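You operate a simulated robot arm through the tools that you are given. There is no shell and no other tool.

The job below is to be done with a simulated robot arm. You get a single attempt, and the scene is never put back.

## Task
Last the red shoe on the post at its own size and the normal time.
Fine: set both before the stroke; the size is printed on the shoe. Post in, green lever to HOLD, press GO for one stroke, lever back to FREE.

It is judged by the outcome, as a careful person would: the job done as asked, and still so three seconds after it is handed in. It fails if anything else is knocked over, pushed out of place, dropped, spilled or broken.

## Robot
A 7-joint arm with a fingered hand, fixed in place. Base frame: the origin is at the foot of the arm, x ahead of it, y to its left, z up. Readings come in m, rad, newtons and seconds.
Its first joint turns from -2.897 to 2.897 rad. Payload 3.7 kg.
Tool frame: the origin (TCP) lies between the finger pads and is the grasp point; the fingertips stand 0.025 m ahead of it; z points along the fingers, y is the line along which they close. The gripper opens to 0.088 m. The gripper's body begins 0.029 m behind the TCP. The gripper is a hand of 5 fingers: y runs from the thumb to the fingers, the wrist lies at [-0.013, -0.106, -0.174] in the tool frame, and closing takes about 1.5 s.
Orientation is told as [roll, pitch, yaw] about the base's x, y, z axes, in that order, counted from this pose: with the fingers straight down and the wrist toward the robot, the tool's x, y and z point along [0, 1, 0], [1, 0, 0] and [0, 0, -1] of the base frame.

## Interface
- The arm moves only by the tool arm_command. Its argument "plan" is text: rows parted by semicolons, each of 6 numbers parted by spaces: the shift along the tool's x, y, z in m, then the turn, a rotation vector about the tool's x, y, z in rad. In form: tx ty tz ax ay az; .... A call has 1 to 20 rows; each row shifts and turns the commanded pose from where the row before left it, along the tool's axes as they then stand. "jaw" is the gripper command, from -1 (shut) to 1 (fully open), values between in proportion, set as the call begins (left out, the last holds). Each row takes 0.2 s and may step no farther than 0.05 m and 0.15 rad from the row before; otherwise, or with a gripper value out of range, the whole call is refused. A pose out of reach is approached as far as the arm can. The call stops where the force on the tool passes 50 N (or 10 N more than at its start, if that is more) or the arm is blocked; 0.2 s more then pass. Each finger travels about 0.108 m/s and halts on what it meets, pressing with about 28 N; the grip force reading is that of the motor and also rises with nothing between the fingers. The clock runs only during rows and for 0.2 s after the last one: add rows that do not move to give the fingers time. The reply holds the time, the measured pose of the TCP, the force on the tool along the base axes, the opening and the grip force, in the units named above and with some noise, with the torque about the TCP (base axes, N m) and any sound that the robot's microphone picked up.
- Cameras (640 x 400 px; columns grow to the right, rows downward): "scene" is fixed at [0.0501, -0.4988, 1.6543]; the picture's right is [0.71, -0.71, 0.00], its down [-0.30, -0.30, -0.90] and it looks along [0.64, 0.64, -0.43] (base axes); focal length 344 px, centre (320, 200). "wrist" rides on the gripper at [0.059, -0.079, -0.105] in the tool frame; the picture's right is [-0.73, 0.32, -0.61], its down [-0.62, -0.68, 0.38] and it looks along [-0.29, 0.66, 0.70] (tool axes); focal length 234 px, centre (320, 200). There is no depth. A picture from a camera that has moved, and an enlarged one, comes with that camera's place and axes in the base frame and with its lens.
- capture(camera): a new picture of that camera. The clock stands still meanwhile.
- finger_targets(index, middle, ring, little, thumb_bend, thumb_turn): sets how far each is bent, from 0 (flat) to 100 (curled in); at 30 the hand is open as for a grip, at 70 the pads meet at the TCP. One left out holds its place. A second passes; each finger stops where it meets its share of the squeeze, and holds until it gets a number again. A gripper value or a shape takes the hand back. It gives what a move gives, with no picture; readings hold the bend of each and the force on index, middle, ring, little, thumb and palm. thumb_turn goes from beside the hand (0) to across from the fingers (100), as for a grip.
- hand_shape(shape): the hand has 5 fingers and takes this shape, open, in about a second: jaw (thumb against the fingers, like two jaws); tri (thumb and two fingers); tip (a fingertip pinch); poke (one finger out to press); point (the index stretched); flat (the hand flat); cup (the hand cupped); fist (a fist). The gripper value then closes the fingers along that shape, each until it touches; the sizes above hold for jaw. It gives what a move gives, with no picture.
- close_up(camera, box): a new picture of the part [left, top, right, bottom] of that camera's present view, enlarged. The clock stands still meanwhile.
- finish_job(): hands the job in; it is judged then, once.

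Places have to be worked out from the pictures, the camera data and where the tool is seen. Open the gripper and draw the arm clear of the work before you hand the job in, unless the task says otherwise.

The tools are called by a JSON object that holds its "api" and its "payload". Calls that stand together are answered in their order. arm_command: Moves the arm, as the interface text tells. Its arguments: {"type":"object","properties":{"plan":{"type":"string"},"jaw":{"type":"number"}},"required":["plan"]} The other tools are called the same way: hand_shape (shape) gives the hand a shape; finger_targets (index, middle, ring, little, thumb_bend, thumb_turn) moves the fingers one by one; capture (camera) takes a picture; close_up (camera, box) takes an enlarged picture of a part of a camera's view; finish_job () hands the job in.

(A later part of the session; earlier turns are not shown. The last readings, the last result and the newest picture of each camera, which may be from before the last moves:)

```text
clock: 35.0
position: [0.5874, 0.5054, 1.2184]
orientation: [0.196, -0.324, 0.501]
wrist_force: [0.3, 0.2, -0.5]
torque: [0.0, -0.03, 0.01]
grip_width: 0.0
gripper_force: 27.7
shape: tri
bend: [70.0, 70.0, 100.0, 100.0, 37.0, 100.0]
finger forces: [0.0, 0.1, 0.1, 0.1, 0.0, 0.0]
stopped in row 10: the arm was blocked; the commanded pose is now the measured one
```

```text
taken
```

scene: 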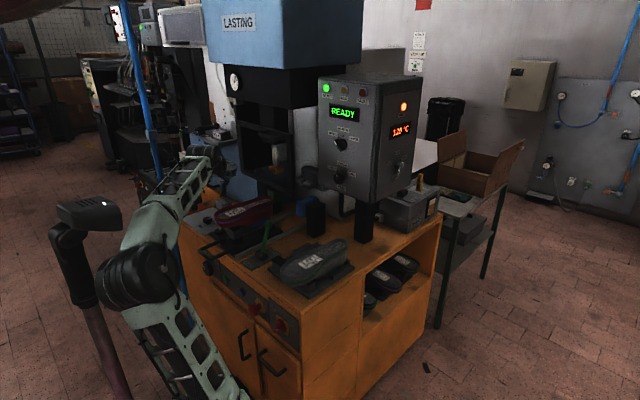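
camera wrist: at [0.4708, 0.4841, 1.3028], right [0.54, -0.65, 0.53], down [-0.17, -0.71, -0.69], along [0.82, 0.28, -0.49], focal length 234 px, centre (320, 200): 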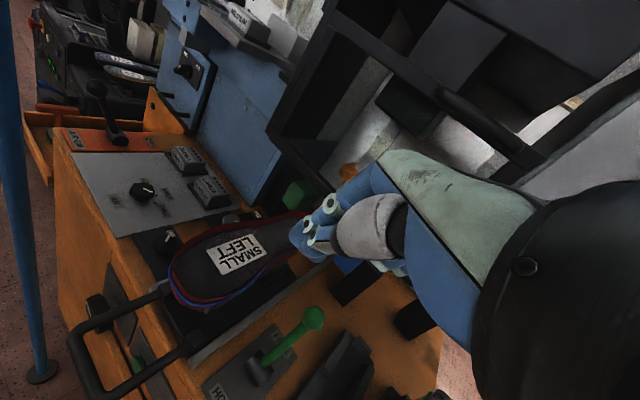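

The arm stopped again at (0.587, 0.505, 1.218) with no force on the hand. I look closely at the arm's own body and its surroundings to learn what limits it.

{"api": "close_up", "payload": {"camera": "scene", "box": [30, 130, 270, 400]}}

{"api": "close_up", "payload": {"camera": "scene", "box": [140, 130, 260, 210]}}

```text
1.48 times, centred on (150, 265) of scene
camera zoom: at [0.0501, -0.4988, 1.6543], right [0.71, -0.71, 0.0], down [-0.3, -0.3, -0.9], along [0.64, 0.64, -0.43], focal length 509 px, centre (572, 104)
```

zoom: 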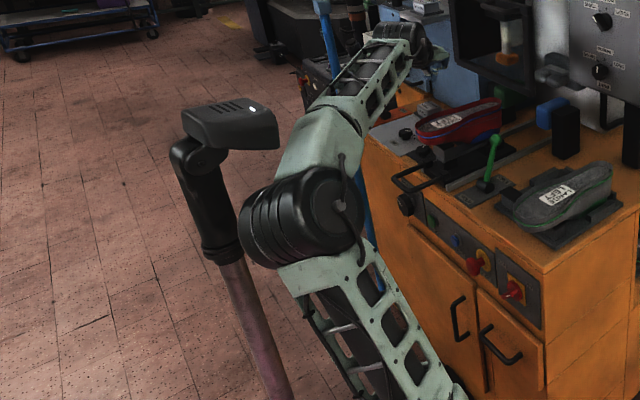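

```text
5.00 times, centred on (200, 170) of scene
camera zoom: at [0.0501, -0.4988, 1.6543], right [0.71, -0.71, 0.0], down [-0.3, -0.3, -0.9], along [0.64, 0.64, -0.43], focal length 1718 px, centre (920, 350)
```

zoom: 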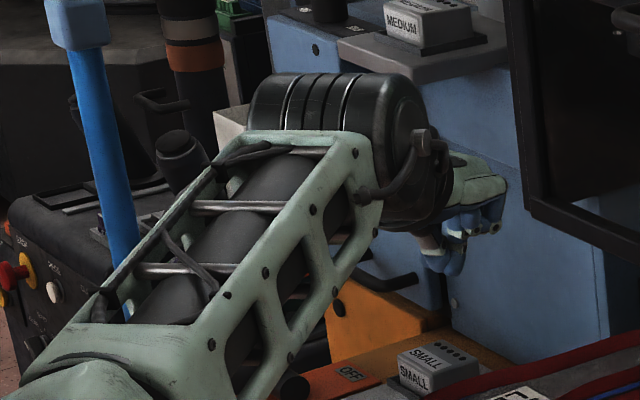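

The arm seems to foul its own elbow/post when the wrist is high and close in, so I should come in lower with the wrist farther out. I straighten the hand to vertical while moving outward.

{"api": "arm_command", "payload": {"plan": "0 0.03 0 0 0 0;0 0.02 0 0 -0.098 0;0 0.02 0 0 -0.098 0;0 0.01 0 0.108 0 0;0 0.01 0 0.108 0 0;0 0 0 0.108 0 0;0 0 0 0 0 0"}}

{"api": "capture", "payload": {"camera": "scene"}}

{"api": "capture", "payload": {"camera": "wrist"}}

```text
clock: 36.6
position: [0.6583, 0.5515, 1.2438]
orientation: [-0.007, 0.002, 0.505]
wrist_force: [0.0, -0.1, -0.7]
torque: [0.0, 0.0, 0.0]
grip_width: 0.0
gripper_force: 28.0
shape: tri
bend: [70.0, 70.0, 100.0, 100.0, 37.0, 100.0]
finger forces: [0.0, 0.1, 0.1, 0.0, 0.0, 0.0]
```

```text
taken
```

scene: 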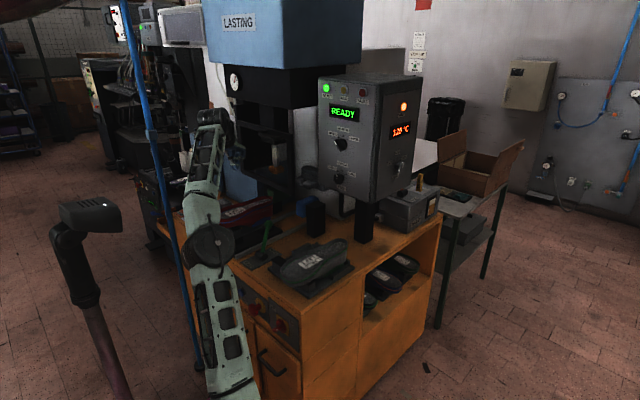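

```text
taken
camera wrist: at [0.5601, 0.5646, 1.3498], right [0.63, -0.48, 0.61], down [-0.29, -0.88, -0.38], along [0.72, 0.06, -0.69], focal length 234 px, centre (320, 200)
```

wrist: 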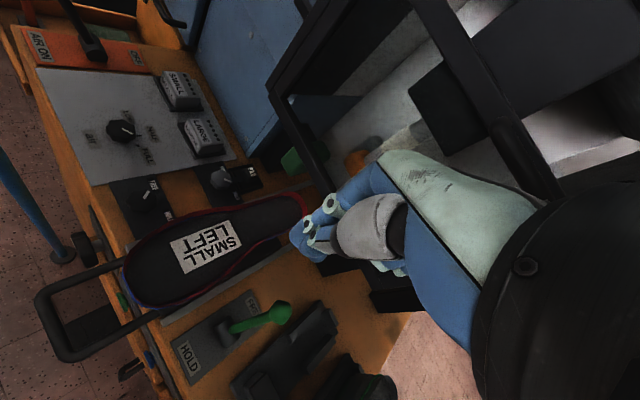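

With the hand vertical and farther out the arm follows well. I ease toward the bench's front-left while going lower, keeping the radius above 0.8 m.

{"api": "arm_command", "payload": {"plan": "0.032 -0.0165 0.025 0 0 0;0.032 -0.0165 0.025 0 0 0;0.032 -0.0165 0.025 0 0 0;0.032 -0.0165 0.025 0 0 0;0 0 0 0 0 0"}}

{"api": "capture", "payload": {"camera": "wrist"}}

{"api": "capture", "payload": {"camera": "scene"}}

```text
clock: 37.8
position: [0.542, 0.6324, 1.1424]
orientation: [-0.008, -0.002, 0.505]
wrist_force: [0.5, 0.8, 0.6]
torque: [0.0, 0.0, -0.03]
grip_width: 0.0001
gripper_force: 27.5
shape: tri
bend: [70.0, 70.0, 100.0, 100.0, 37.0, 100.0]
finger forces: [0.1, 0.0, 0.0, 0.0, 0.1, 0.0]
```

```text
taken
camera wrist: at [0.442, 0.6446, 1.2481], right [0.63, -0.48, 0.61], down [-0.29, -0.88, -0.38], along [0.72, 0.06, -0.69], focal length 234 px, centre (320, 200)
```

wrist: 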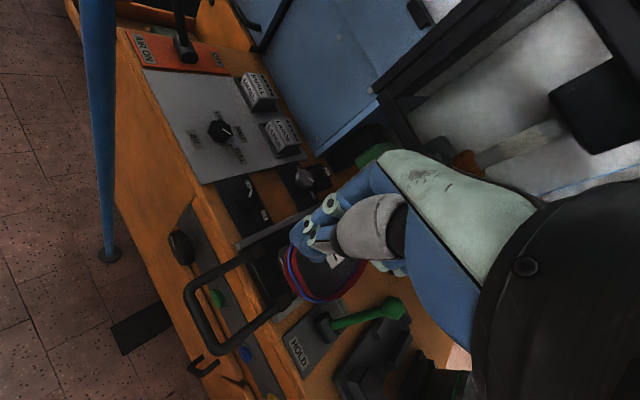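

```text
taken
```

scene: 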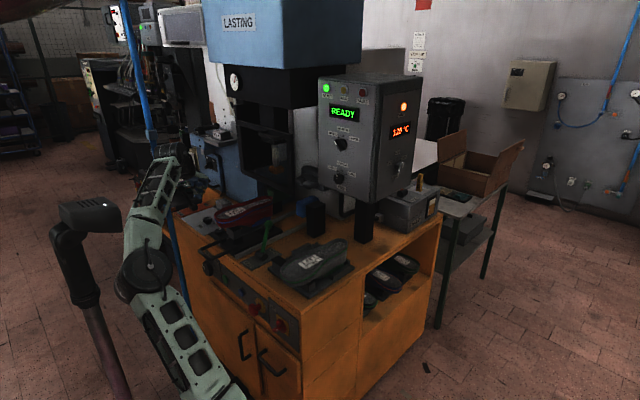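

That worked. I continue to about (0.45, 0.62, 1.00), in front of the handle and the bench.

{"api": "arm_command", "payload": {"plan": "0.0083 -0.0211 0.03 0 0 0;0.0083 -0.0211 0.03 0 0 0;0.0083 -0.0211 0.035 0 0 0;0.0083 -0.0211 0.04 0 0 0;0 0 0 0 0 0"}}

{"api": "capture", "payload": {"camera": "wrist"}}

{"api": "close_up", "payload": {"camera": "scene", "box": [130, 150, 310, 290]}}

```text
clock: 38.9
position: [0.5745, 0.5742, 1.0121]
orientation: [0.016, 0.011, 0.334]
wrist_force: [-0.8, 0.8, 0.2]
torque: [0.02, 0.0, -0.03]
grip_width: 0.0
gripper_force: 28.0
shape: tri
bend: [70.0, 70.0, 100.0, 100.0, 37.0, 100.0]
finger forces: [0.1, 0.1, 0.0, 0.1, 0.0, 0.0]
stopped in row 5: the arm was blocked; the commanded pose is now the measured one
```

```text
taken
camera wrist: at [0.4813, 0.6008, 1.1204], right [0.55, -0.59, 0.59], down [-0.45, -0.81, -0.39], along [0.7, -0.05, -0.71], focal length 234 px, centre (320, 200)
```

wrist: 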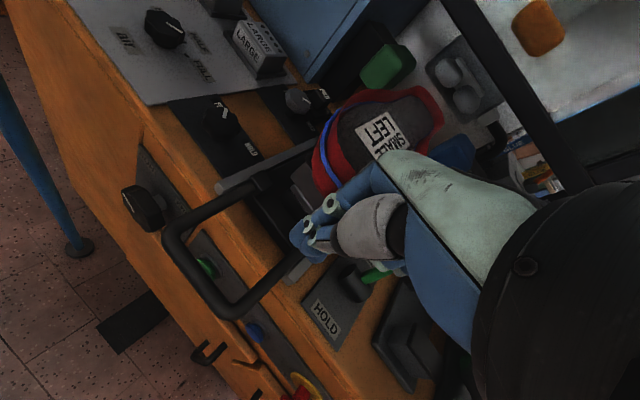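

```text
2.86 times, centred on (220, 220) of scene
camera zoom: at [0.0501, -0.4988, 1.6543], right [0.71, -0.71, 0.0], down [-0.3, -0.3, -0.9], along [0.64, 0.64, -0.43], focal length 982 px, centre (606, 143)
```

zoom: 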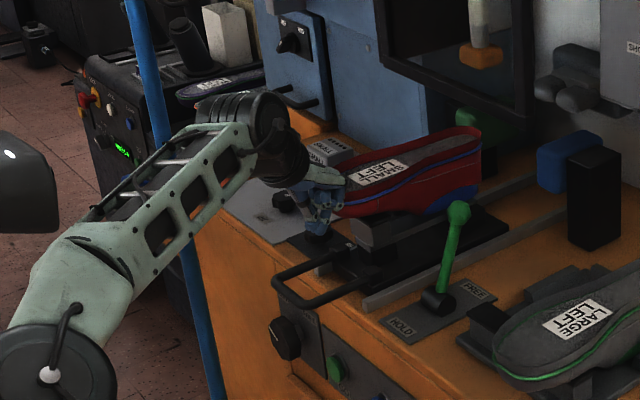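

The reading shows the hand ended at (0.574, 0.574, 1.012), beside the shoe's near end, and the carriage seems to have shifted in by about 2 cm. I look closely before moving further.

{"api": "close_up", "payload": {"camera": "scene", "box": [190, 180, 310, 260]}}

{"api": "close_up", "payload": {"camera": "scene", "box": [20, 180, 260, 400]}}

{"api": "close_up", "payload": {"camera": "wrist", "box": [150, 60, 470, 320]}}

```text
5.00 times, centred on (250, 220) of scene
camera zoom: at [0.0501, -0.4988, 1.6543], right [0.71, -0.71, 0.0], down [-0.3, -0.3, -0.9], along [0.64, 0.64, -0.43], focal length 1718 px, centre (670, 100)
```

zoom: 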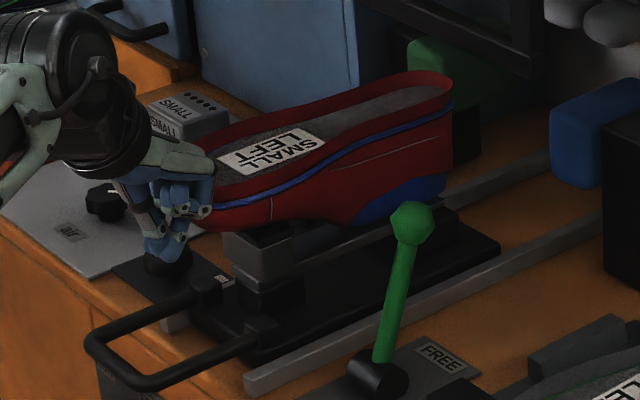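

```text
1.82 times, centred on (140, 290) of scene
camera zoom: at [0.0501, -0.4988, 1.6543], right [0.71, -0.71, 0.0], down [-0.3, -0.3, -0.9], along [0.64, 0.64, -0.43], focal length 625 px, centre (647, 36)
```

zoom: 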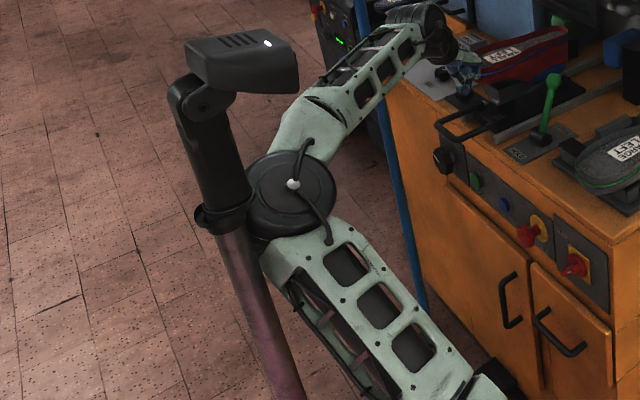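

```text
1.54 times, centred on (310, 190) of wrist
camera zoom: at [0.4813, 0.6008, 1.1204], right [0.55, -0.59, 0.59], down [-0.45, -0.81, -0.39], along [0.7, -0.05, -0.71], focal length 360 px, centre (335, 215)
```

zoom: 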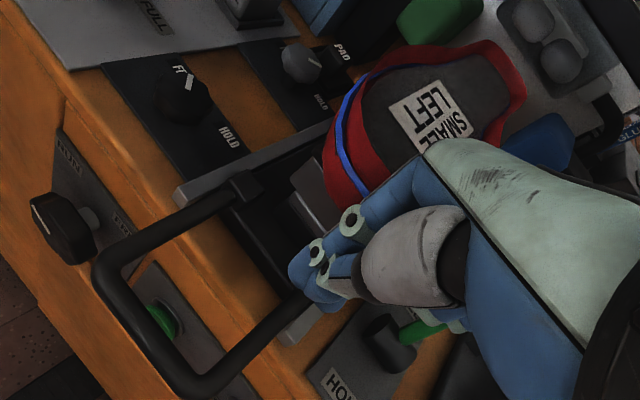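

The carriage moved in about 2 cm because the hand, pushed off course, nudged the shoe's near end; the shoe still sits on its post. The block comes from the elbow meeting the mast when the wrist is too near the base. I lift clear, then turn the hand clockwise (yaw about -1.5) so the wrist goes to the left, farther from the base.

{"api": "arm_command", "payload": {"plan": "0 0 -0.03 0 0 0;0 0 -0.035 0 0 0;0 0 -0.035 0 0 0;0.02 0 -0.02 0 0 0;0.02 0 0 0 0 0.14;0 0 0 0 0 0.14;0 0 0 0 0 0.14;0 0 0 0 0 0.14;0 0 0 0 0 0.14;0 0 0 0 0 0.14;0 0 0 0 0 0.14;0 0 0 0 0 0.14;0 0 0 0 0 0.14;0 0 0 0 0 0.14;0 0 0 0 0 0.14;0 0 0 0 0 0.14;0 0 0 0 0 0.14;0 0 0 0 0 0"}}

{"api": "capture", "payload": {"camera": "scene"}}

{"api": "capture", "payload": {"camera": "wrist"}}

```text
clock: 42.7
position: [0.4849, 0.4721, 1.0497]
orientation: [-0.002, 0.016, -1.399]
wrist_force: [-0.4, 0.2, 0.5]
torque: [0.0, 0.0, 0.0]
grip_width: 0.0002
gripper_force: 28.3
shape: tri
bend: [70.0, 70.0, 100.0, 100.0, 37.0, 100.0]
finger forces: [0.1, 0.1, 0.0, 0.1, 0.1, 0.1]
out of reach, approached as far as the arm can: row 10, 11, 12, 13, 14, 15, 16, 17
```

```text
taken
```

scene: 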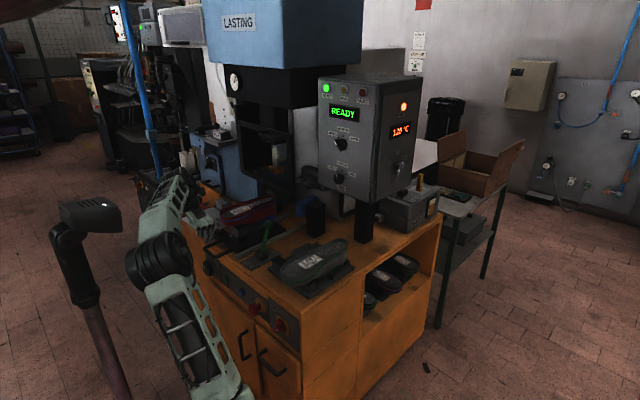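

```text
taken
camera wrist: at [0.5286, 0.5577, 1.1567], right [-0.66, -0.45, 0.6], down [-0.73, 0.57, -0.37], along [-0.18, -0.69, -0.71], focal length 234 px, centre (320, 200)
```

wrist: 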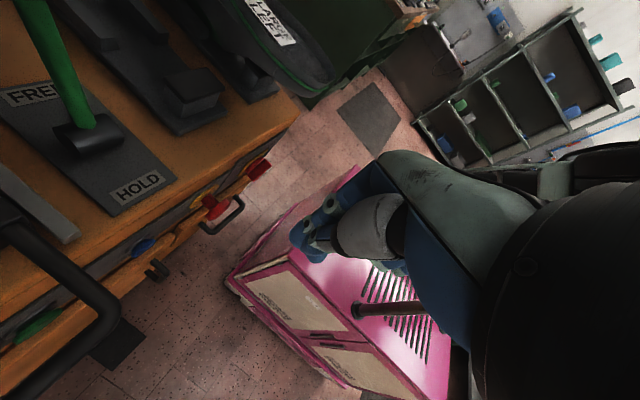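

The far target was out of reach, so the arm sits at (0.485, 0.472, 1.050), in front of the bench, touching nothing. The usable wrist band is narrow, so I choose yaw of about -0.8; first a partial turn back to see how the commanded pose stands.

{"api": "arm_command", "payload": {"plan": "0 0 0 0 0 -0.1;0 0 0 0 0 -0.1;0 0 0 0 0 0"}}

```text
clock: 43.5
position: [0.4843, 0.472, 1.0499]
orientation: [-0.012, 0.013, -1.205]
wrist_force: [-0.5, 0.4, -0.3]
torque: [0.0, -0.02, 0.02]
grip_width: 0.0001
gripper_force: 28.1
shape: tri
bend: [70.0, 70.0, 100.0, 100.0, 37.0, 100.0]
finger forces: [0.1, 0.0, 0.0, 0.2, 0.0, 0.0]
```

The commanded pose follows the measured one. I move left to about (0.47, 0.60, 0.99), in front of the handle bar.

{"api": "arm_command", "payload": {"plan": "0.011 -0.0415 0.02 0 0 0;0.011 -0.0415 0.02 0 0 -0.1;0.011 -0.0415 0.02 0 0 -0.1;0 0 0 0 0 -0.1;0 0 0 0 0 0"}}

{"api": "capture", "payload": {"camera": "wrist"}}

{"api": "close_up", "payload": {"camera": "scene", "box": [140, 170, 300, 290]}}

```text
clock: 44.7
position: [0.4652, 0.6005, 0.989]
orientation: [-0.01, 0.017, -0.903]
wrist_force: [-0.3, 0.2, 0.0]
torque: [0.0, 0.0, -0.01]
grip_width: 0.0
gripper_force: 27.7
shape: tri
bend: [70.0, 70.0, 100.0, 100.0, 37.0, 100.0]
finger forces: [0.0, 0.0, 0.0, 0.0, 0.1, 0.0]
```

```text
taken
camera wrist: at [0.4625, 0.6978, 1.096], right [-0.36, -0.71, 0.61], down [-0.92, 0.15, -0.37], along [0.17, -0.69, -0.7], focal length 234 px, centre (320, 200)
```

wrist: 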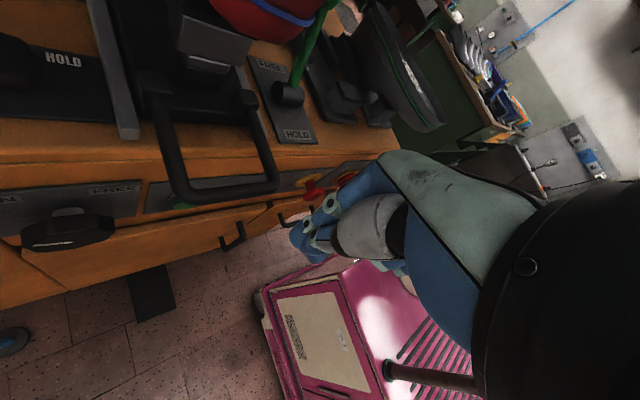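

```text
3.33 times, centred on (220, 230) of scene
camera zoom: at [0.0501, -0.4988, 1.6543], right [0.71, -0.71, 0.0], down [-0.3, -0.3, -0.9], along [0.64, 0.64, -0.43], focal length 1146 px, centre (653, 100)
```

zoom: 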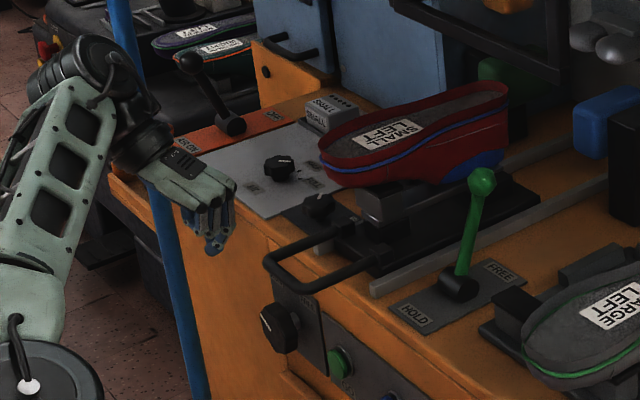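

The hand is now free in front of the handle, whose bar I place at x≈0.54, z≈0.89. I lower the closed fingertips to the bar's height and look.

{"api": "arm_command", "payload": {"plan": "0 0 0.03 0 0 0;0 0 0.03 0 0 0;0 0 0.029 0 0 0;0 0 0 0 0 0"}}

{"api": "capture", "payload": {"camera": "wrist"}}

{"api": "close_up", "payload": {"camera": "scene", "box": [160, 190, 280, 290]}}

```text
clock: 45.7
position: [0.4636, 0.6011, 0.9006]
orientation: [-0.009, 0.014, -0.905]
wrist_force: [0.0, 0.5, 0.5]
torque: [-0.01, 0.01, -0.03]
grip_width: 0.0002
gripper_force: 27.6
shape: tri
bend: [70.0, 70.0, 100.0, 100.0, 37.0, 100.0]
finger forces: [0.0, 0.0, 0.0, 0.0, 0.1, 0.0]
```

```text
taken
camera wrist: at [0.4615, 0.6982, 1.0075], right [-0.36, -0.71, 0.61], down [-0.92, 0.15, -0.37], along [0.17, -0.69, -0.7], focal length 234 px, centre (320, 200)
```

wrist: 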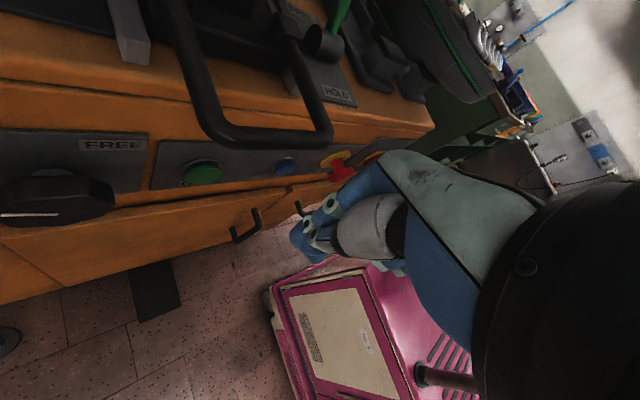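

```text
4.00 times, centred on (220, 240) of scene
camera zoom: at [0.0501, -0.4988, 1.6543], right [0.71, -0.71, 0.0], down [-0.3, -0.3, -0.9], along [0.64, 0.64, -0.43], focal length 1375 px, centre (720, 40)
```

zoom: 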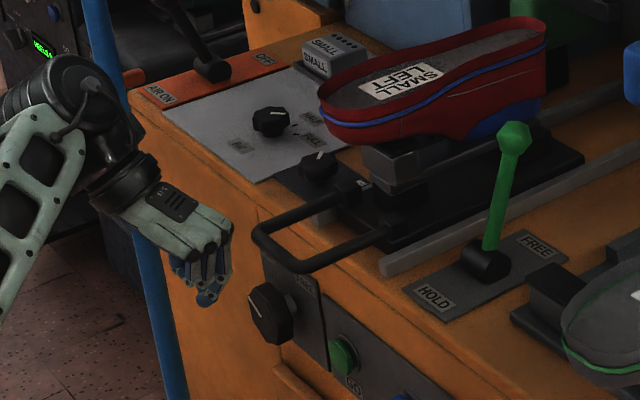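

The fingertips are at bar height with clear space ahead. I push the bar along +x in small steps, turning the hand gradually so the wrist stays within reach.

{"api": "arm_command", "payload": {"plan": "0.0157 0.0124 0 0 0 0;0.0157 0.0124 0 0 0 0;0.0157 0.0124 0 0 0 -0.1;0.0144 0.0139 0 0 0 -0.1;0.013 0.0152 0 0 0 -0.1;0 0 0 0 0 0"}}

{"api": "close_up", "payload": {"camera": "scene", "box": [180, 180, 300, 280]}}

{"api": "capture", "payload": {"camera": "wrist"}}

```text
clock: 47.1
position: [0.5648, 0.5994, 0.8991]
orientation: [-0.006, 0.018, -0.605]
wrist_force: [-0.6, 0.3, -0.5]
torque: [0.01, 0.03, -0.01]
grip_width: 0.0
gripper_force: 28.0
shape: tri
bend: [70.0, 70.0, 100.0, 100.0, 37.0, 100.0]
finger forces: [0.0, 0.0, 0.0, 0.1, 0.0, 0.0]
```

```text
4.00 times, centred on (240, 230) of scene
camera zoom: at [0.0501, -0.4988, 1.6543], right [0.71, -0.71, 0.0], down [-0.3, -0.3, -0.9], along [0.64, 0.64, -0.43], focal length 1375 px, centre (640, 80)
```

zoom: 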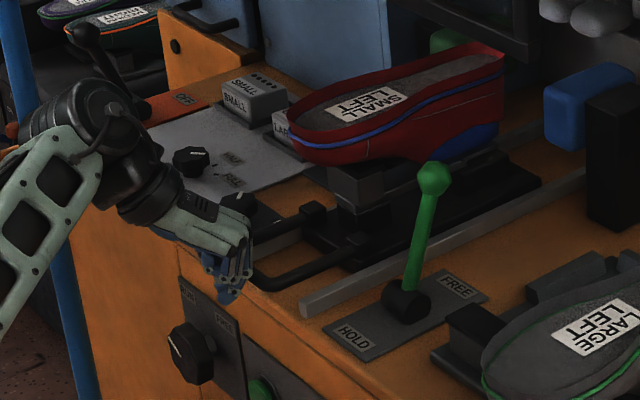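

```text
taken
camera wrist: at [0.5337, 0.691, 1.0069], right [-0.14, -0.78, 0.6], down [-0.92, -0.12, -0.37], along [0.36, -0.61, -0.71], focal length 234 px, centre (320, 200)
```

wrist: 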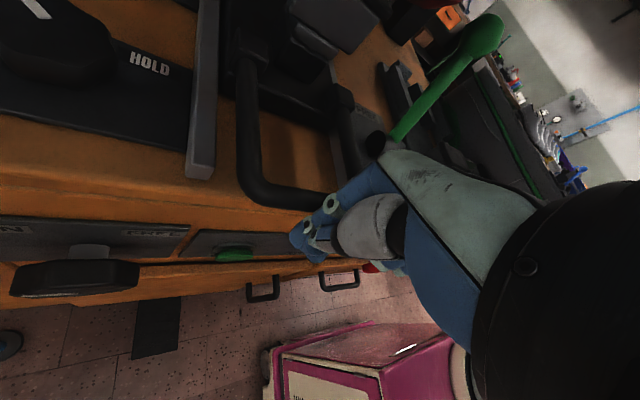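

The carriage slides freely with the bar. I keep pushing and turning toward yaw 0.

{"api": "arm_command", "payload": {"plan": "0.0114 0.0164 0 0 0 -0.12;0.0093 0.0177 0 0 0 -0.12;0.0071 0.0187 0 0 0 -0.12;0.0049 0.0194 0 0 0 -0.12;0.0025 0.0198 0 0 0 -0.12;0 0 0 0 0 0"}}

{"api": "close_up", "payload": {"camera": "scene", "box": [200, 160, 320, 260]}}

{"api": "capture", "payload": {"camera": "wrist"}}

```text
clock: 48.4
position: [0.6509, 0.6022, 0.9024]
orientation: [0.01, 0.02, -0.016]
wrist_force: [-29.0, -9.2, 17.7]
torque: [-0.18, -0.21, -0.42]
grip_width: 0.0
gripper_force: 28.0
shape: tri
bend: [70.0, 70.0, 100.0, 100.0, 36.0, 100.0]
finger forces: [0.0, 35.6, 0.0, 0.0, 0.1, 0.0]
stopped in row 6: the force on the tool passed its limit at 61 N (the readings are from after the stop); the commanded pose is now the measured one
```

```text
4.00 times, centred on (260, 210) of scene
camera zoom: at [0.0501, -0.4988, 1.6543], right [0.71, -0.71, 0.0], down [-0.3, -0.3, -0.9], along [0.64, 0.64, -0.43], focal length 1375 px, centre (560, 160)
```

zoom: 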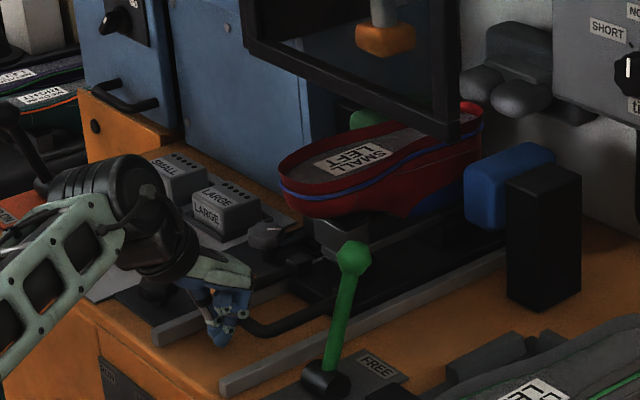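

```text
taken
camera wrist: at [0.5754, 0.662, 1.0103], right [0.32, -0.74, 0.59], down [-0.7, -0.61, -0.37], along [0.64, -0.29, -0.71], focal length 234 px, centre (320, 200)
```

wrist: 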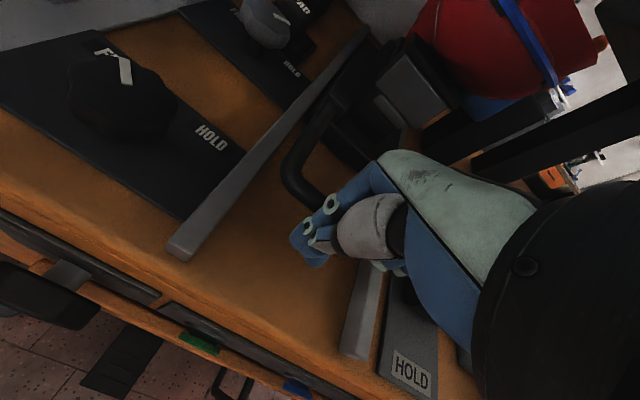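

The push met a firm resistance (about 61 N) with the bar near x≈0.68; the shoe's toe now sits between the pads under the press. I nudge once more gently to confirm it is the end stop.

{"api": "arm_command", "payload": {"plan": "0 0.004 0 0 0 0;0 0.004 0 0 0 0;0 0 0 0 0 0"}}

{"api": "close_up", "payload": {"camera": "scene", "box": [200, 160, 320, 260]}}

```text
clock: 48.7
position: [0.653, 0.6048, 0.9027]
orientation: [0.011, 0.024, -0.013]
wrist_force: [-27.2, -8.9, 16.4]
torque: [-0.15, -0.21, -0.39]
grip_width: 0.0
gripper_force: 28.1
shape: tri
bend: [70.0, 70.0, 100.0, 100.0, 36.0, 100.0]
finger forces: [0.0, 32.5, 0.0, 0.0, 0.0, 0.0]
stopped in row 1: the force on the tool passed its limit at 54 N (the readings are from after the stop); the commanded pose is now the measured one
```

```text
4.00 times, centred on (260, 210) of scene
camera zoom: at [0.0501, -0.4988, 1.6543], right [0.71, -0.71, 0.0], down [-0.3, -0.3, -0.9], along [0.64, 0.64, -0.43], focal length 1375 px, centre (560, 160)
```

zoom: 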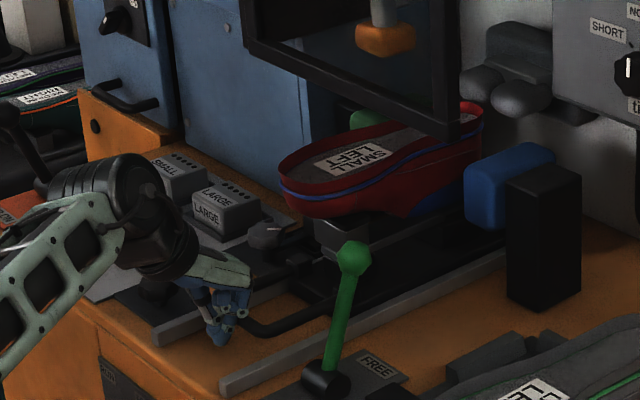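

It does not budge further, so the post is fully in against its stop. I back off, rise with the hand opening, and look at the whole scene before going to the green lever.

{"api": "arm_command", "payload": {"plan": "0 -0.02 0 0 0 0;0 -0.02 0 0 0 0;0 0 -0.04 0 0 0;0 0 -0.04 0 0 0;0 0 -0.04 0 0 0;0 0 -0.04 0 0 0;0 0 -0.04 0 0 0;0 0 0 0 0 0"}}

{"api": "capture", "payload": {"camera": "wrist"}}

{"api": "capture", "payload": {"camera": "scene"}}

```text
clock: 50.5
position: [0.6188, 0.6052, 1.1007]
orientation: [0.009, 0.025, -0.015]
wrist_force: [-0.3, 0.2, 0.1]
torque: [0.03, -0.03, -0.01]
grip_width: 0.0001
gripper_force: 27.7
shape: tri
bend: [70.0, 70.0, 100.0, 100.0, 73.0, 100.0]
finger forces: [0.1, 0.1, 0.0, 0.1, 0.0, 0.0]
```

```text
taken
camera wrist: at [0.5426, 0.6641, 1.2097], right [0.32, -0.74, 0.59], down [-0.7, -0.61, -0.37], along [0.64, -0.29, -0.71], focal length 234 px, centre (320, 200)
```

wrist: 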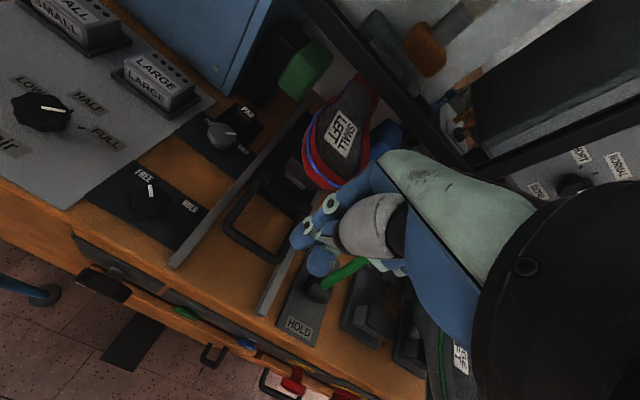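

```text
taken
```

scene: 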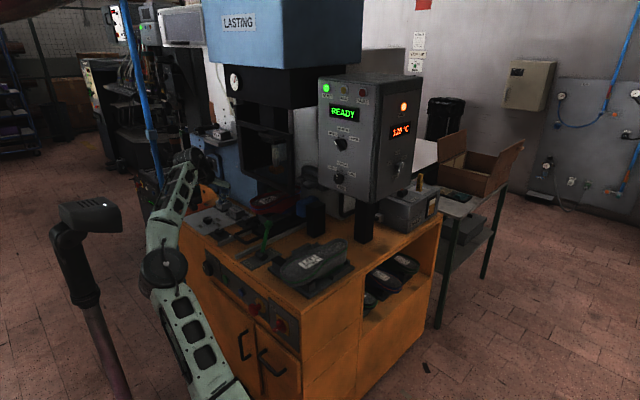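

The carriage stays in. I move above the lever at about (0.735, 0.48, 1.09) and open the hand.

{"api": "arm_command", "payload": {"plan": "-0.0308 0.0295 0.0025 -0.012 0 0;-0.0308 0.0295 0.0025 -0.012 0 0;-0.0308 0.0295 0.0025 0 0 0;-0.0308 0.0295 0.0025 0 0 0;0 0 0 0 0 0;0 0 0 0 0 0;0 0 0 0 0 0", "jaw": 1}}

{"api": "capture", "payload": {"camera": "wrist"}}

{"api": "close_up", "payload": {"camera": "scene", "box": [200, 160, 320, 290]}}

```text
clock: 52.1
position: [0.7365, 0.4762, 1.0895]
orientation: [0.008, 0.0, -0.015]
wrist_force: [0.0, 0.0, 0.5]
torque: [-0.03, -0.01, -0.04]
grip_width: 0.0876
gripper_force: 0.0
shape: tri
bend: [30.0, 30.0, 99.0, 99.0, 30.0, 98.0]
finger forces: [0.1, 0.1, 0.0, 0.0, 0.0, 0.0]
```

```text
taken
camera wrist: at [0.6578, 0.5356, 1.1965], right [0.31, -0.74, 0.6], down [-0.69, -0.61, -0.39], along [0.65, -0.29, -0.7], focal length 234 px, centre (320, 200)
```

wrist: 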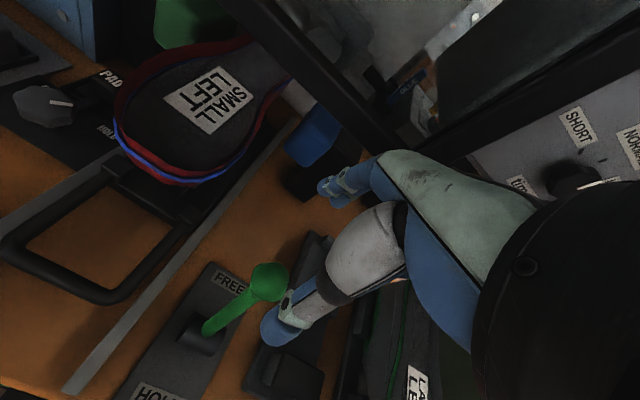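

```text
3.08 times, centred on (260, 225) of scene
camera zoom: at [0.0501, -0.4988, 1.6543], right [0.71, -0.71, 0.0], down [-0.3, -0.3, -0.9], along [0.64, 0.64, -0.43], focal length 1057 px, centre (505, 123)
```

zoom: 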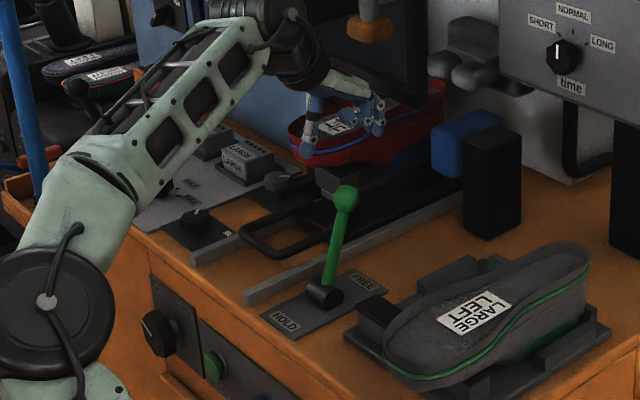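

I place the lever's ball at (0.729, 0.464, 0.995) and its pivot at (0.684, 0.462, 0.87). I lower the open hand around the ball.

{"api": "arm_command", "payload": {"plan": "-0.006 -0.004 0.02 0 0 0;-0.006 -0.004 0.025 0 0 0;0 0 0.03 0 0 0;0 0 0.03 0 0 0;0 0 0 0 0 0"}}

{"api": "close_up", "payload": {"camera": "wrist", "box": [180, 130, 420, 380]}}

{"api": "close_up", "payload": {"camera": "scene", "box": [230, 180, 310, 260]}}

```text
clock: 53.3
position: [0.7281, 0.4652, 0.983]
orientation: [0.009, -0.001, -0.017]
wrist_force: [0.0, -4.8, 3.1]
torque: [0.0, 0.0, 0.02]
grip_width: 0.0876
gripper_force: 0.1
shape: tri
bend: [30.0, 30.0, 99.0, 99.0, 30.0, 98.0]
finger forces: [0.0, 0.0, 5.1, 0.1, 0.0, 0.0]
```

```text
1.60 times, centred on (300, 255) of wrist
camera zoom: at [0.6487, 0.5244, 1.0895], right [0.31, -0.74, 0.6], down [-0.69, -0.61, -0.39], along [0.65, -0.3, -0.7], focal length 375 px, centre (352, 112)
```

zoom: 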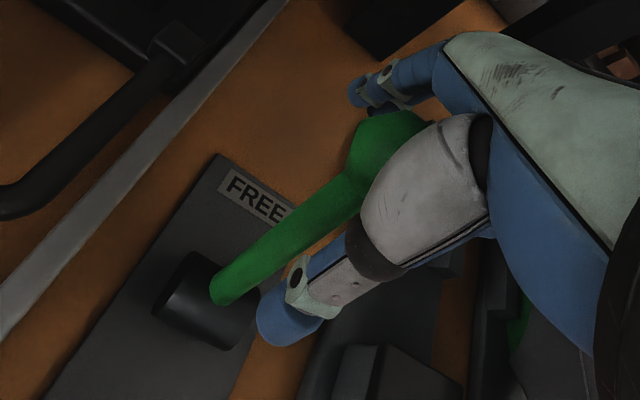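

```text
5.00 times, centred on (270, 220) of scene
camera zoom: at [0.0501, -0.4988, 1.6543], right [0.71, -0.71, 0.0], down [-0.3, -0.3, -0.9], along [0.64, 0.64, -0.43], focal length 1718 px, centre (570, 100)
```

zoom: 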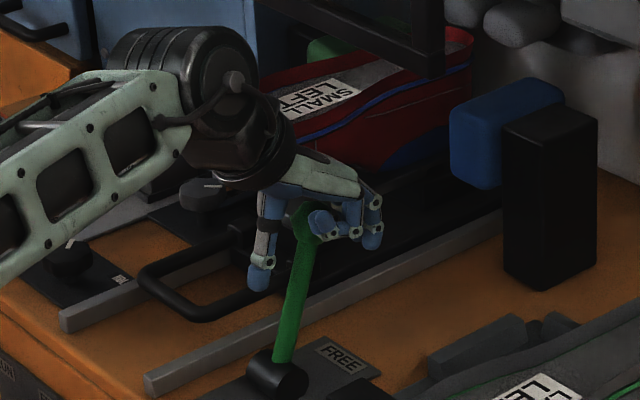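

The curled ring finger lightly touches the ball (5 N toward -y). I shift the hand a little toward -y to free it, then close on the lever.

{"api": "arm_command", "payload": {"plan": "-0.008 0 0 0 0 0;0 0 0 0 0 0"}}

{"api": "arm_command", "payload": {"plan": "0 0 0 0 0 0;0 0 0 0 0 0;0 0 0 0 0 0;0 0 0 0 0 0;0 0 0 0 0 0;0 0 0 0 0 0", "jaw": -0.8}}

{"api": "close_up", "payload": {"camera": "wrist", "box": [180, 130, 420, 380]}}

{"api": "close_up", "payload": {"camera": "scene", "box": [230, 180, 310, 260]}}

```text
clock: 53.9
position: [0.7273, 0.4604, 0.9817]
orientation: [0.008, -0.002, -0.016]
wrist_force: [0.4, 0.7, 0.1]
torque: [0.02, 0.01, 0.02]
grip_width: 0.0875
gripper_force: 0.1
shape: tri
bend: [30.0, 30.0, 99.0, 99.0, 30.0, 98.0]
finger forces: [0.1, 0.1, 0.0, 0.0, 0.0, 0.0]
```

```text
clock: 55.3
position: [0.7279, 0.4589, 0.9821]
orientation: [0.008, -0.001, -0.017]
wrist_force: [0.4, -5.8, -1.8]
torque: [-0.28, 0.23, 0.1]
grip_width: 0.0071
gripper_force: 27.7
shape: tri
bend: [74.0, 70.0, 100.0, 100.0, 75.0, 100.0]
finger forces: [10.6, 0.0, 0.0, 0.0, 0.0, 0.0]
```

```text
1.60 times, centred on (300, 255) of wrist
camera zoom: at [0.6484, 0.5172, 1.0889], right [0.31, -0.74, 0.6], down [-0.69, -0.61, -0.39], along [0.65, -0.3, -0.7], focal length 375 px, centre (352, 112)
```

zoom: 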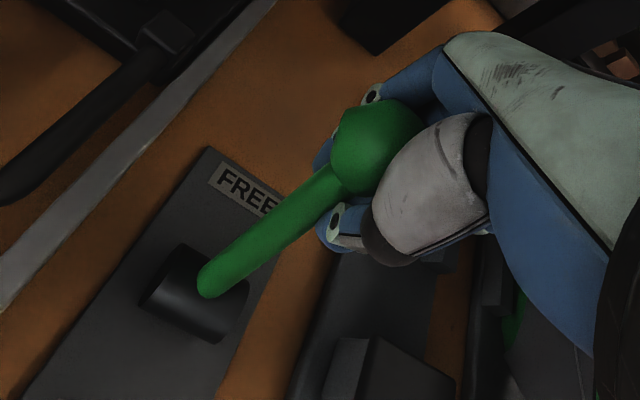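

```text
5.00 times, centred on (270, 220) of scene
camera zoom: at [0.0501, -0.4988, 1.6543], right [0.71, -0.71, 0.0], down [-0.3, -0.3, -0.9], along [0.64, 0.64, -0.43], focal length 1718 px, centre (570, 100)
```

zoom: 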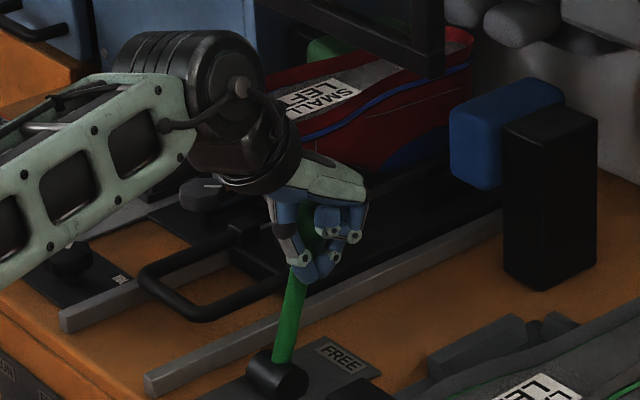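

Only the index bears on the lever, so the grip is off-centre. I reopen with the full jaw shape (no curled fingers in the way), centre on the stem and close again.

{"api": "hand_shape", "payload": {"shape": "jaw"}}

{"api": "arm_command", "payload": {"plan": "0.006 0 0 0 0 0;0 0 0 0 0 0;0 0 0 0 0 0;0 0 0 0 0 0;0 0 0 0 0 0;0 0 0 0 0 0;0 0 0 0 0 0", "jaw": -0.9}}

{"api": "close_up", "payload": {"camera": "wrist", "box": [180, 130, 420, 380]}}

{"api": "close_up", "payload": {"camera": "scene", "box": [230, 180, 310, 260]}}

```text
clock: 56.2
position: [0.7267, 0.4602, 0.983]
orientation: [0.01, 0.0, -0.016]
wrist_force: [-0.2, -0.5, 0.2]
torque: [-0.01, 0.01, 0.01]
grip_width: 0.0877
gripper_force: 0.1
shape: jaw
bend: [30.0, 30.0, 30.0, 30.0, 30.0, 98.0]
finger forces: [0.0, 0.0, 0.0, 0.1, 0.0, 0.0]
```

```text
clock: 57.8
position: [0.726, 0.4662, 0.9817]
orientation: [0.008, -0.002, -0.016]
wrist_force: [-15.5, 4.2, 5.4]
torque: [-0.05, 1.11, 0.01]
grip_width: 0.006
gripper_force: 27.9
shape: jaw
bend: [74.0, 70.0, 70.0, 70.0, 67.0, 100.0]
finger forces: [16.4, 5.6, 0.1, 0.0, 37.4, 0.0]
```

```text
1.60 times, centred on (300, 255) of wrist
camera zoom: at [0.6472, 0.5246, 1.0892], right [0.31, -0.74, 0.6], down [-0.69, -0.61, -0.39], along [0.65, -0.29, -0.7], focal length 375 px, centre (352, 112)
```

zoom: 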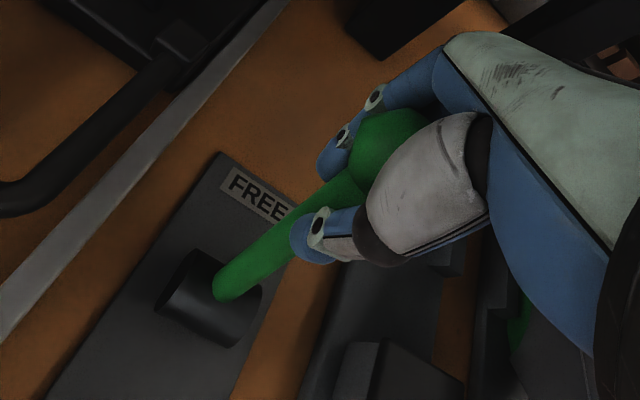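

```text
5.00 times, centred on (270, 220) of scene
camera zoom: at [0.0501, -0.4988, 1.6543], right [0.71, -0.71, 0.0], down [-0.3, -0.3, -0.9], along [0.64, 0.64, -0.43], focal length 1718 px, centre (570, 100)
```

zoom: 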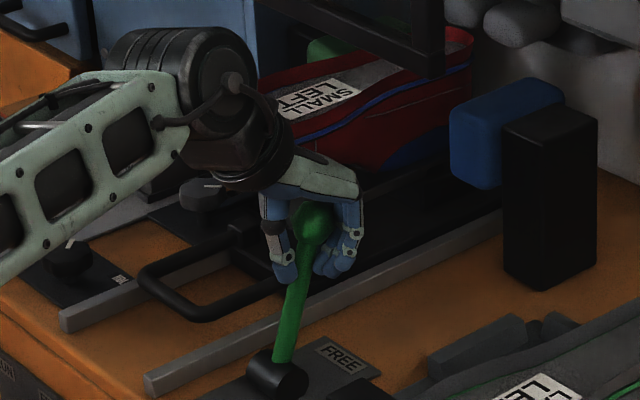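

The stem is now held between thumb and index. I draw the lever toward the robot along its arc to HOLD.

{"api": "arm_command", "payload": {"plan": "0 -0.0163 -0.0048 0 0 0;0 -0.0171 -0.0025 0 0 0;0 -0.0172 0 0 0 0;0 -0.0171 0.0025 0 0 0;0 -0.0163 0.0048 0 0 0;0 0 0 0 0 0"}}

{"api": "close_up", "payload": {"camera": "wrist", "box": [180, 130, 420, 380]}}

{"api": "close_up", "payload": {"camera": "scene", "box": [220, 180, 320, 270]}}

```text
clock: 59.2
position: [0.6449, 0.467, 0.9834]
orientation: [0.008, 0.001, -0.02]
wrist_force: [12.9, -3.2, -12.3]
torque: [0.06, -1.19, 0.09]
grip_width: 0.0078
gripper_force: 28.2
shape: jaw
bend: [72.0, 70.0, 70.0, 70.0, 79.0, 100.0]
finger forces: [23.6, 19.2, 0.0, 0.1, 26.1, 0.0]
```

```text
1.60 times, centred on (300, 255) of wrist
camera zoom: at [0.5649, 0.5247, 1.0905], right [0.31, -0.74, 0.6], down [-0.69, -0.61, -0.39], along [0.65, -0.3, -0.7], focal length 375 px, centre (352, 112)
```

zoom: 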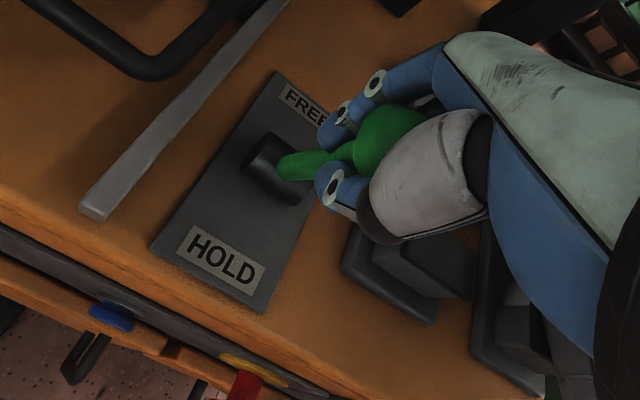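

```text
4.44 times, centred on (270, 225) of scene
camera zoom: at [0.0501, -0.4988, 1.6543], right [0.71, -0.71, 0.0], down [-0.3, -0.3, -0.9], along [0.64, 0.64, -0.43], focal length 1527 px, centre (542, 89)
```

zoom: 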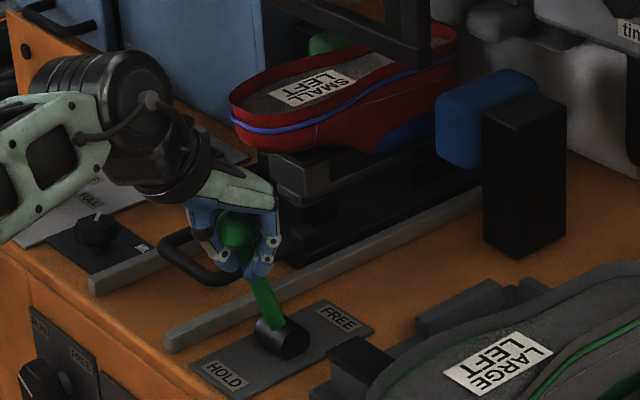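

The lever leans toward HOLD, with 13 N of resistance. I pull a little further to be sure it reaches its end.

{"api": "arm_command", "payload": {"plan": "0 -0.008 0.003 0 0 0;0 -0.008 0.003 0 0 0;0 0 0 0 0 0"}}

{"api": "close_up", "payload": {"camera": "scene", "box": [220, 180, 320, 270]}}

```text
clock: 60.0
position: [0.6366, 0.4669, 0.978]
orientation: [0.009, 0.002, -0.024]
wrist_force: [-2.0, 5.9, 34.8]
torque: [-0.02, -0.91, 0.14]
grip_width: 0.0082
gripper_force: 28.0
shape: jaw
bend: [73.0, 69.0, 70.0, 70.0, 83.0, 100.0]
finger forces: [29.1, 24.0, 0.0, 0.0, 21.7, 0.1]
```

```text
4.44 times, centred on (270, 225) of scene
camera zoom: at [0.0501, -0.4988, 1.6543], right [0.71, -0.71, 0.0], down [-0.3, -0.3, -0.9], along [0.64, 0.64, -0.43], focal length 1527 px, centre (542, 89)
```

zoom: 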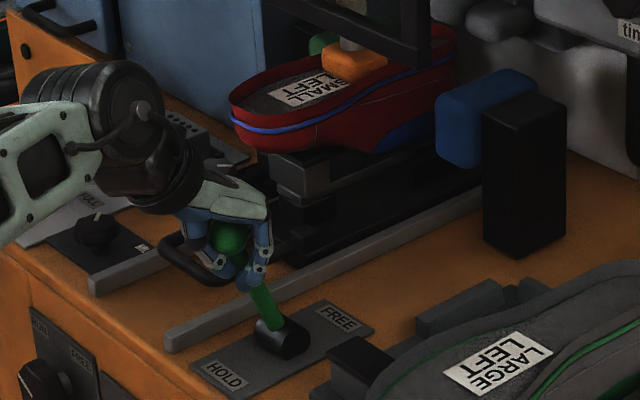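

The orange hold-down came down onto the shoe, so HOLD has engaged. I open the hand and rise off the lever.

{"api": "arm_command", "payload": {"plan": "0 0 0 0 0 0;0 0 0 0 0 0;0 0 0 0 0 0;0 0 0 0 0 0;0 0 0 0 0 0;0 0 0 0 0 0;0 0 -0.03 0 0 0;0 0 -0.03 0 0 0;0 0 -0.03 0 0 0;0 0 0 0 0 0", "jaw": 1}}

{"api": "capture", "payload": {"camera": "wrist"}}

{"api": "capture", "payload": {"camera": "scene"}}

```text
clock: 62.2
position: [0.6308, 0.4673, 1.0671]
orientation: [0.008, 0.001, -0.015]
wrist_force: [-0.1, 0.1, 0.8]
torque: [-0.01, -0.01, 0.0]
grip_width: 0.0878
gripper_force: 0.0
shape: jaw
bend: [30.0, 30.0, 30.0, 30.0, 30.0, 98.0]
finger forces: [0.1, 0.1, 0.0, 0.0, 0.0, 0.0]
```

```text
taken
camera wrist: at [0.5504, 0.5266, 1.1737], right [0.31, -0.74, 0.6], down [-0.69, -0.61, -0.39], along [0.65, -0.29, -0.7], focal length 234 px, centre (320, 200)
```

wrist: 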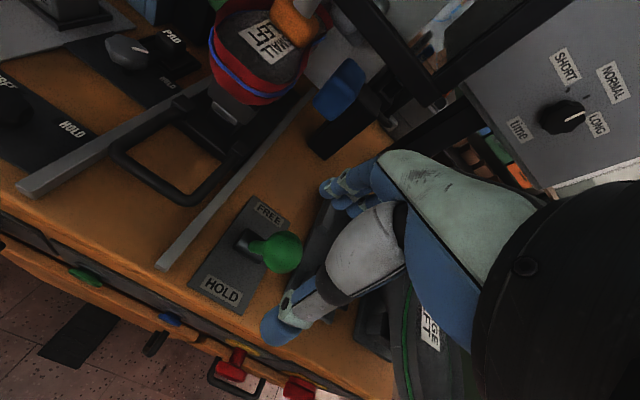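

```text
taken
```

scene: 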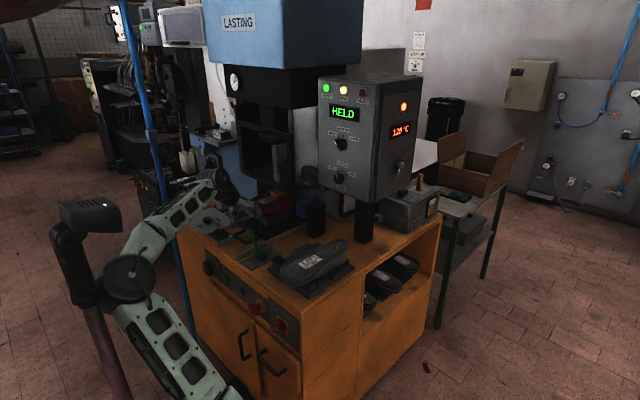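

The display shows HELD and the lever stays at HOLD. Next is GO; the green button lies at about (0.594, 0.596, 0.737) on the front panel. I turn the hand to yaw -0.9 and carry it in front of the bench, as before.

{"api": "arm_command", "payload": {"plan": "0.0078 -0.0101 0.0043 0 0 0.128;0.0064 -0.011 0.0043 0 0 0.128;0.0049 -0.0117 0.0043 0 0 0.128;0.0034 -0.0123 0.0043 0 0 0.128;0.0018 -0.0126 0.0043 0 0 0.128;0.0002 -0.0127 0.0043 0 0 0.128;-0.0015 -0.0127 0.0043 0 0 0.128;-0.012 -0.0422 0.0123 0 0 0;-0.012 -0.0422 0.0123 0 0 0;-0.012 -0.0422 0.0123 0 0 0;0 0 0 0 0 0"}}

{"api": "hand_shape", "payload": {"shape": "poke"}}

{"api": "capture", "payload": {"camera": "wrist"}}

{"api": "close_up", "payload": {"camera": "scene", "box": [140, 160, 300, 300]}}

```text
clock: 64.6
position: [0.4536, 0.6, 1.0022]
orientation: [0.006, 0.007, -0.912]
wrist_force: [1.1, 0.2, 0.2]
torque: [0.0, 0.0, -0.02]
grip_width: 0.0878
gripper_force: 0.1
shape: jaw
bend: [30.0, 30.0, 30.0, 30.0, 30.0, 98.0]
finger forces: [0.1, 0.0, 0.1, 0.1, 0.1, 0.0]
```

```text
clock: 65.5
position: [0.4552, 0.5989, 1.0029]
orientation: [0.004, 0.005, -0.909]
wrist_force: [-0.2, 0.5, -0.7]
torque: [-0.04, 0.03, 0.02]
grip_width: 0.0
gripper_force: 0.1
shape: poke
bend: [70.0, 70.0, 99.0, 99.0, 100.0, 100.0]
finger forces: [0.0, 0.0, 0.1, 0.1, 0.0, 0.1]
```

```text
taken
camera wrist: at [0.4515, 0.6962, 1.11], right [-0.38, -0.7, 0.6], down [-0.91, 0.16, -0.38], along [0.17, -0.69, -0.7], focal length 234 px, centre (320, 200)
```

wrist: 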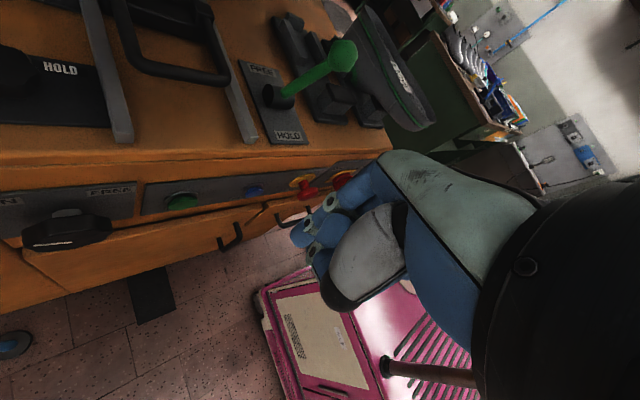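

```text
2.86 times, centred on (220, 230) of scene
camera zoom: at [0.0501, -0.4988, 1.6543], right [0.71, -0.71, 0.0], down [-0.3, -0.3, -0.9], along [0.64, 0.64, -0.43], focal length 982 px, centre (606, 114)
```

zoom: 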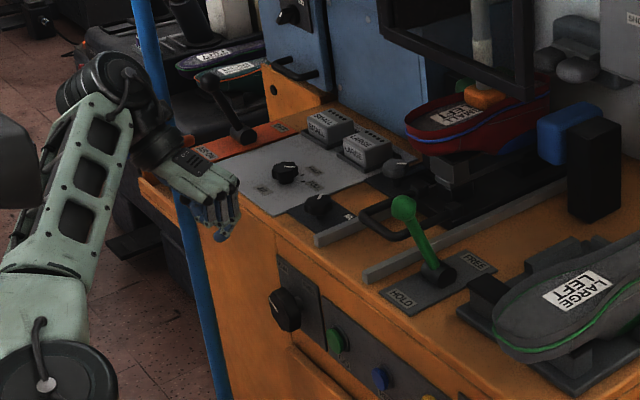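

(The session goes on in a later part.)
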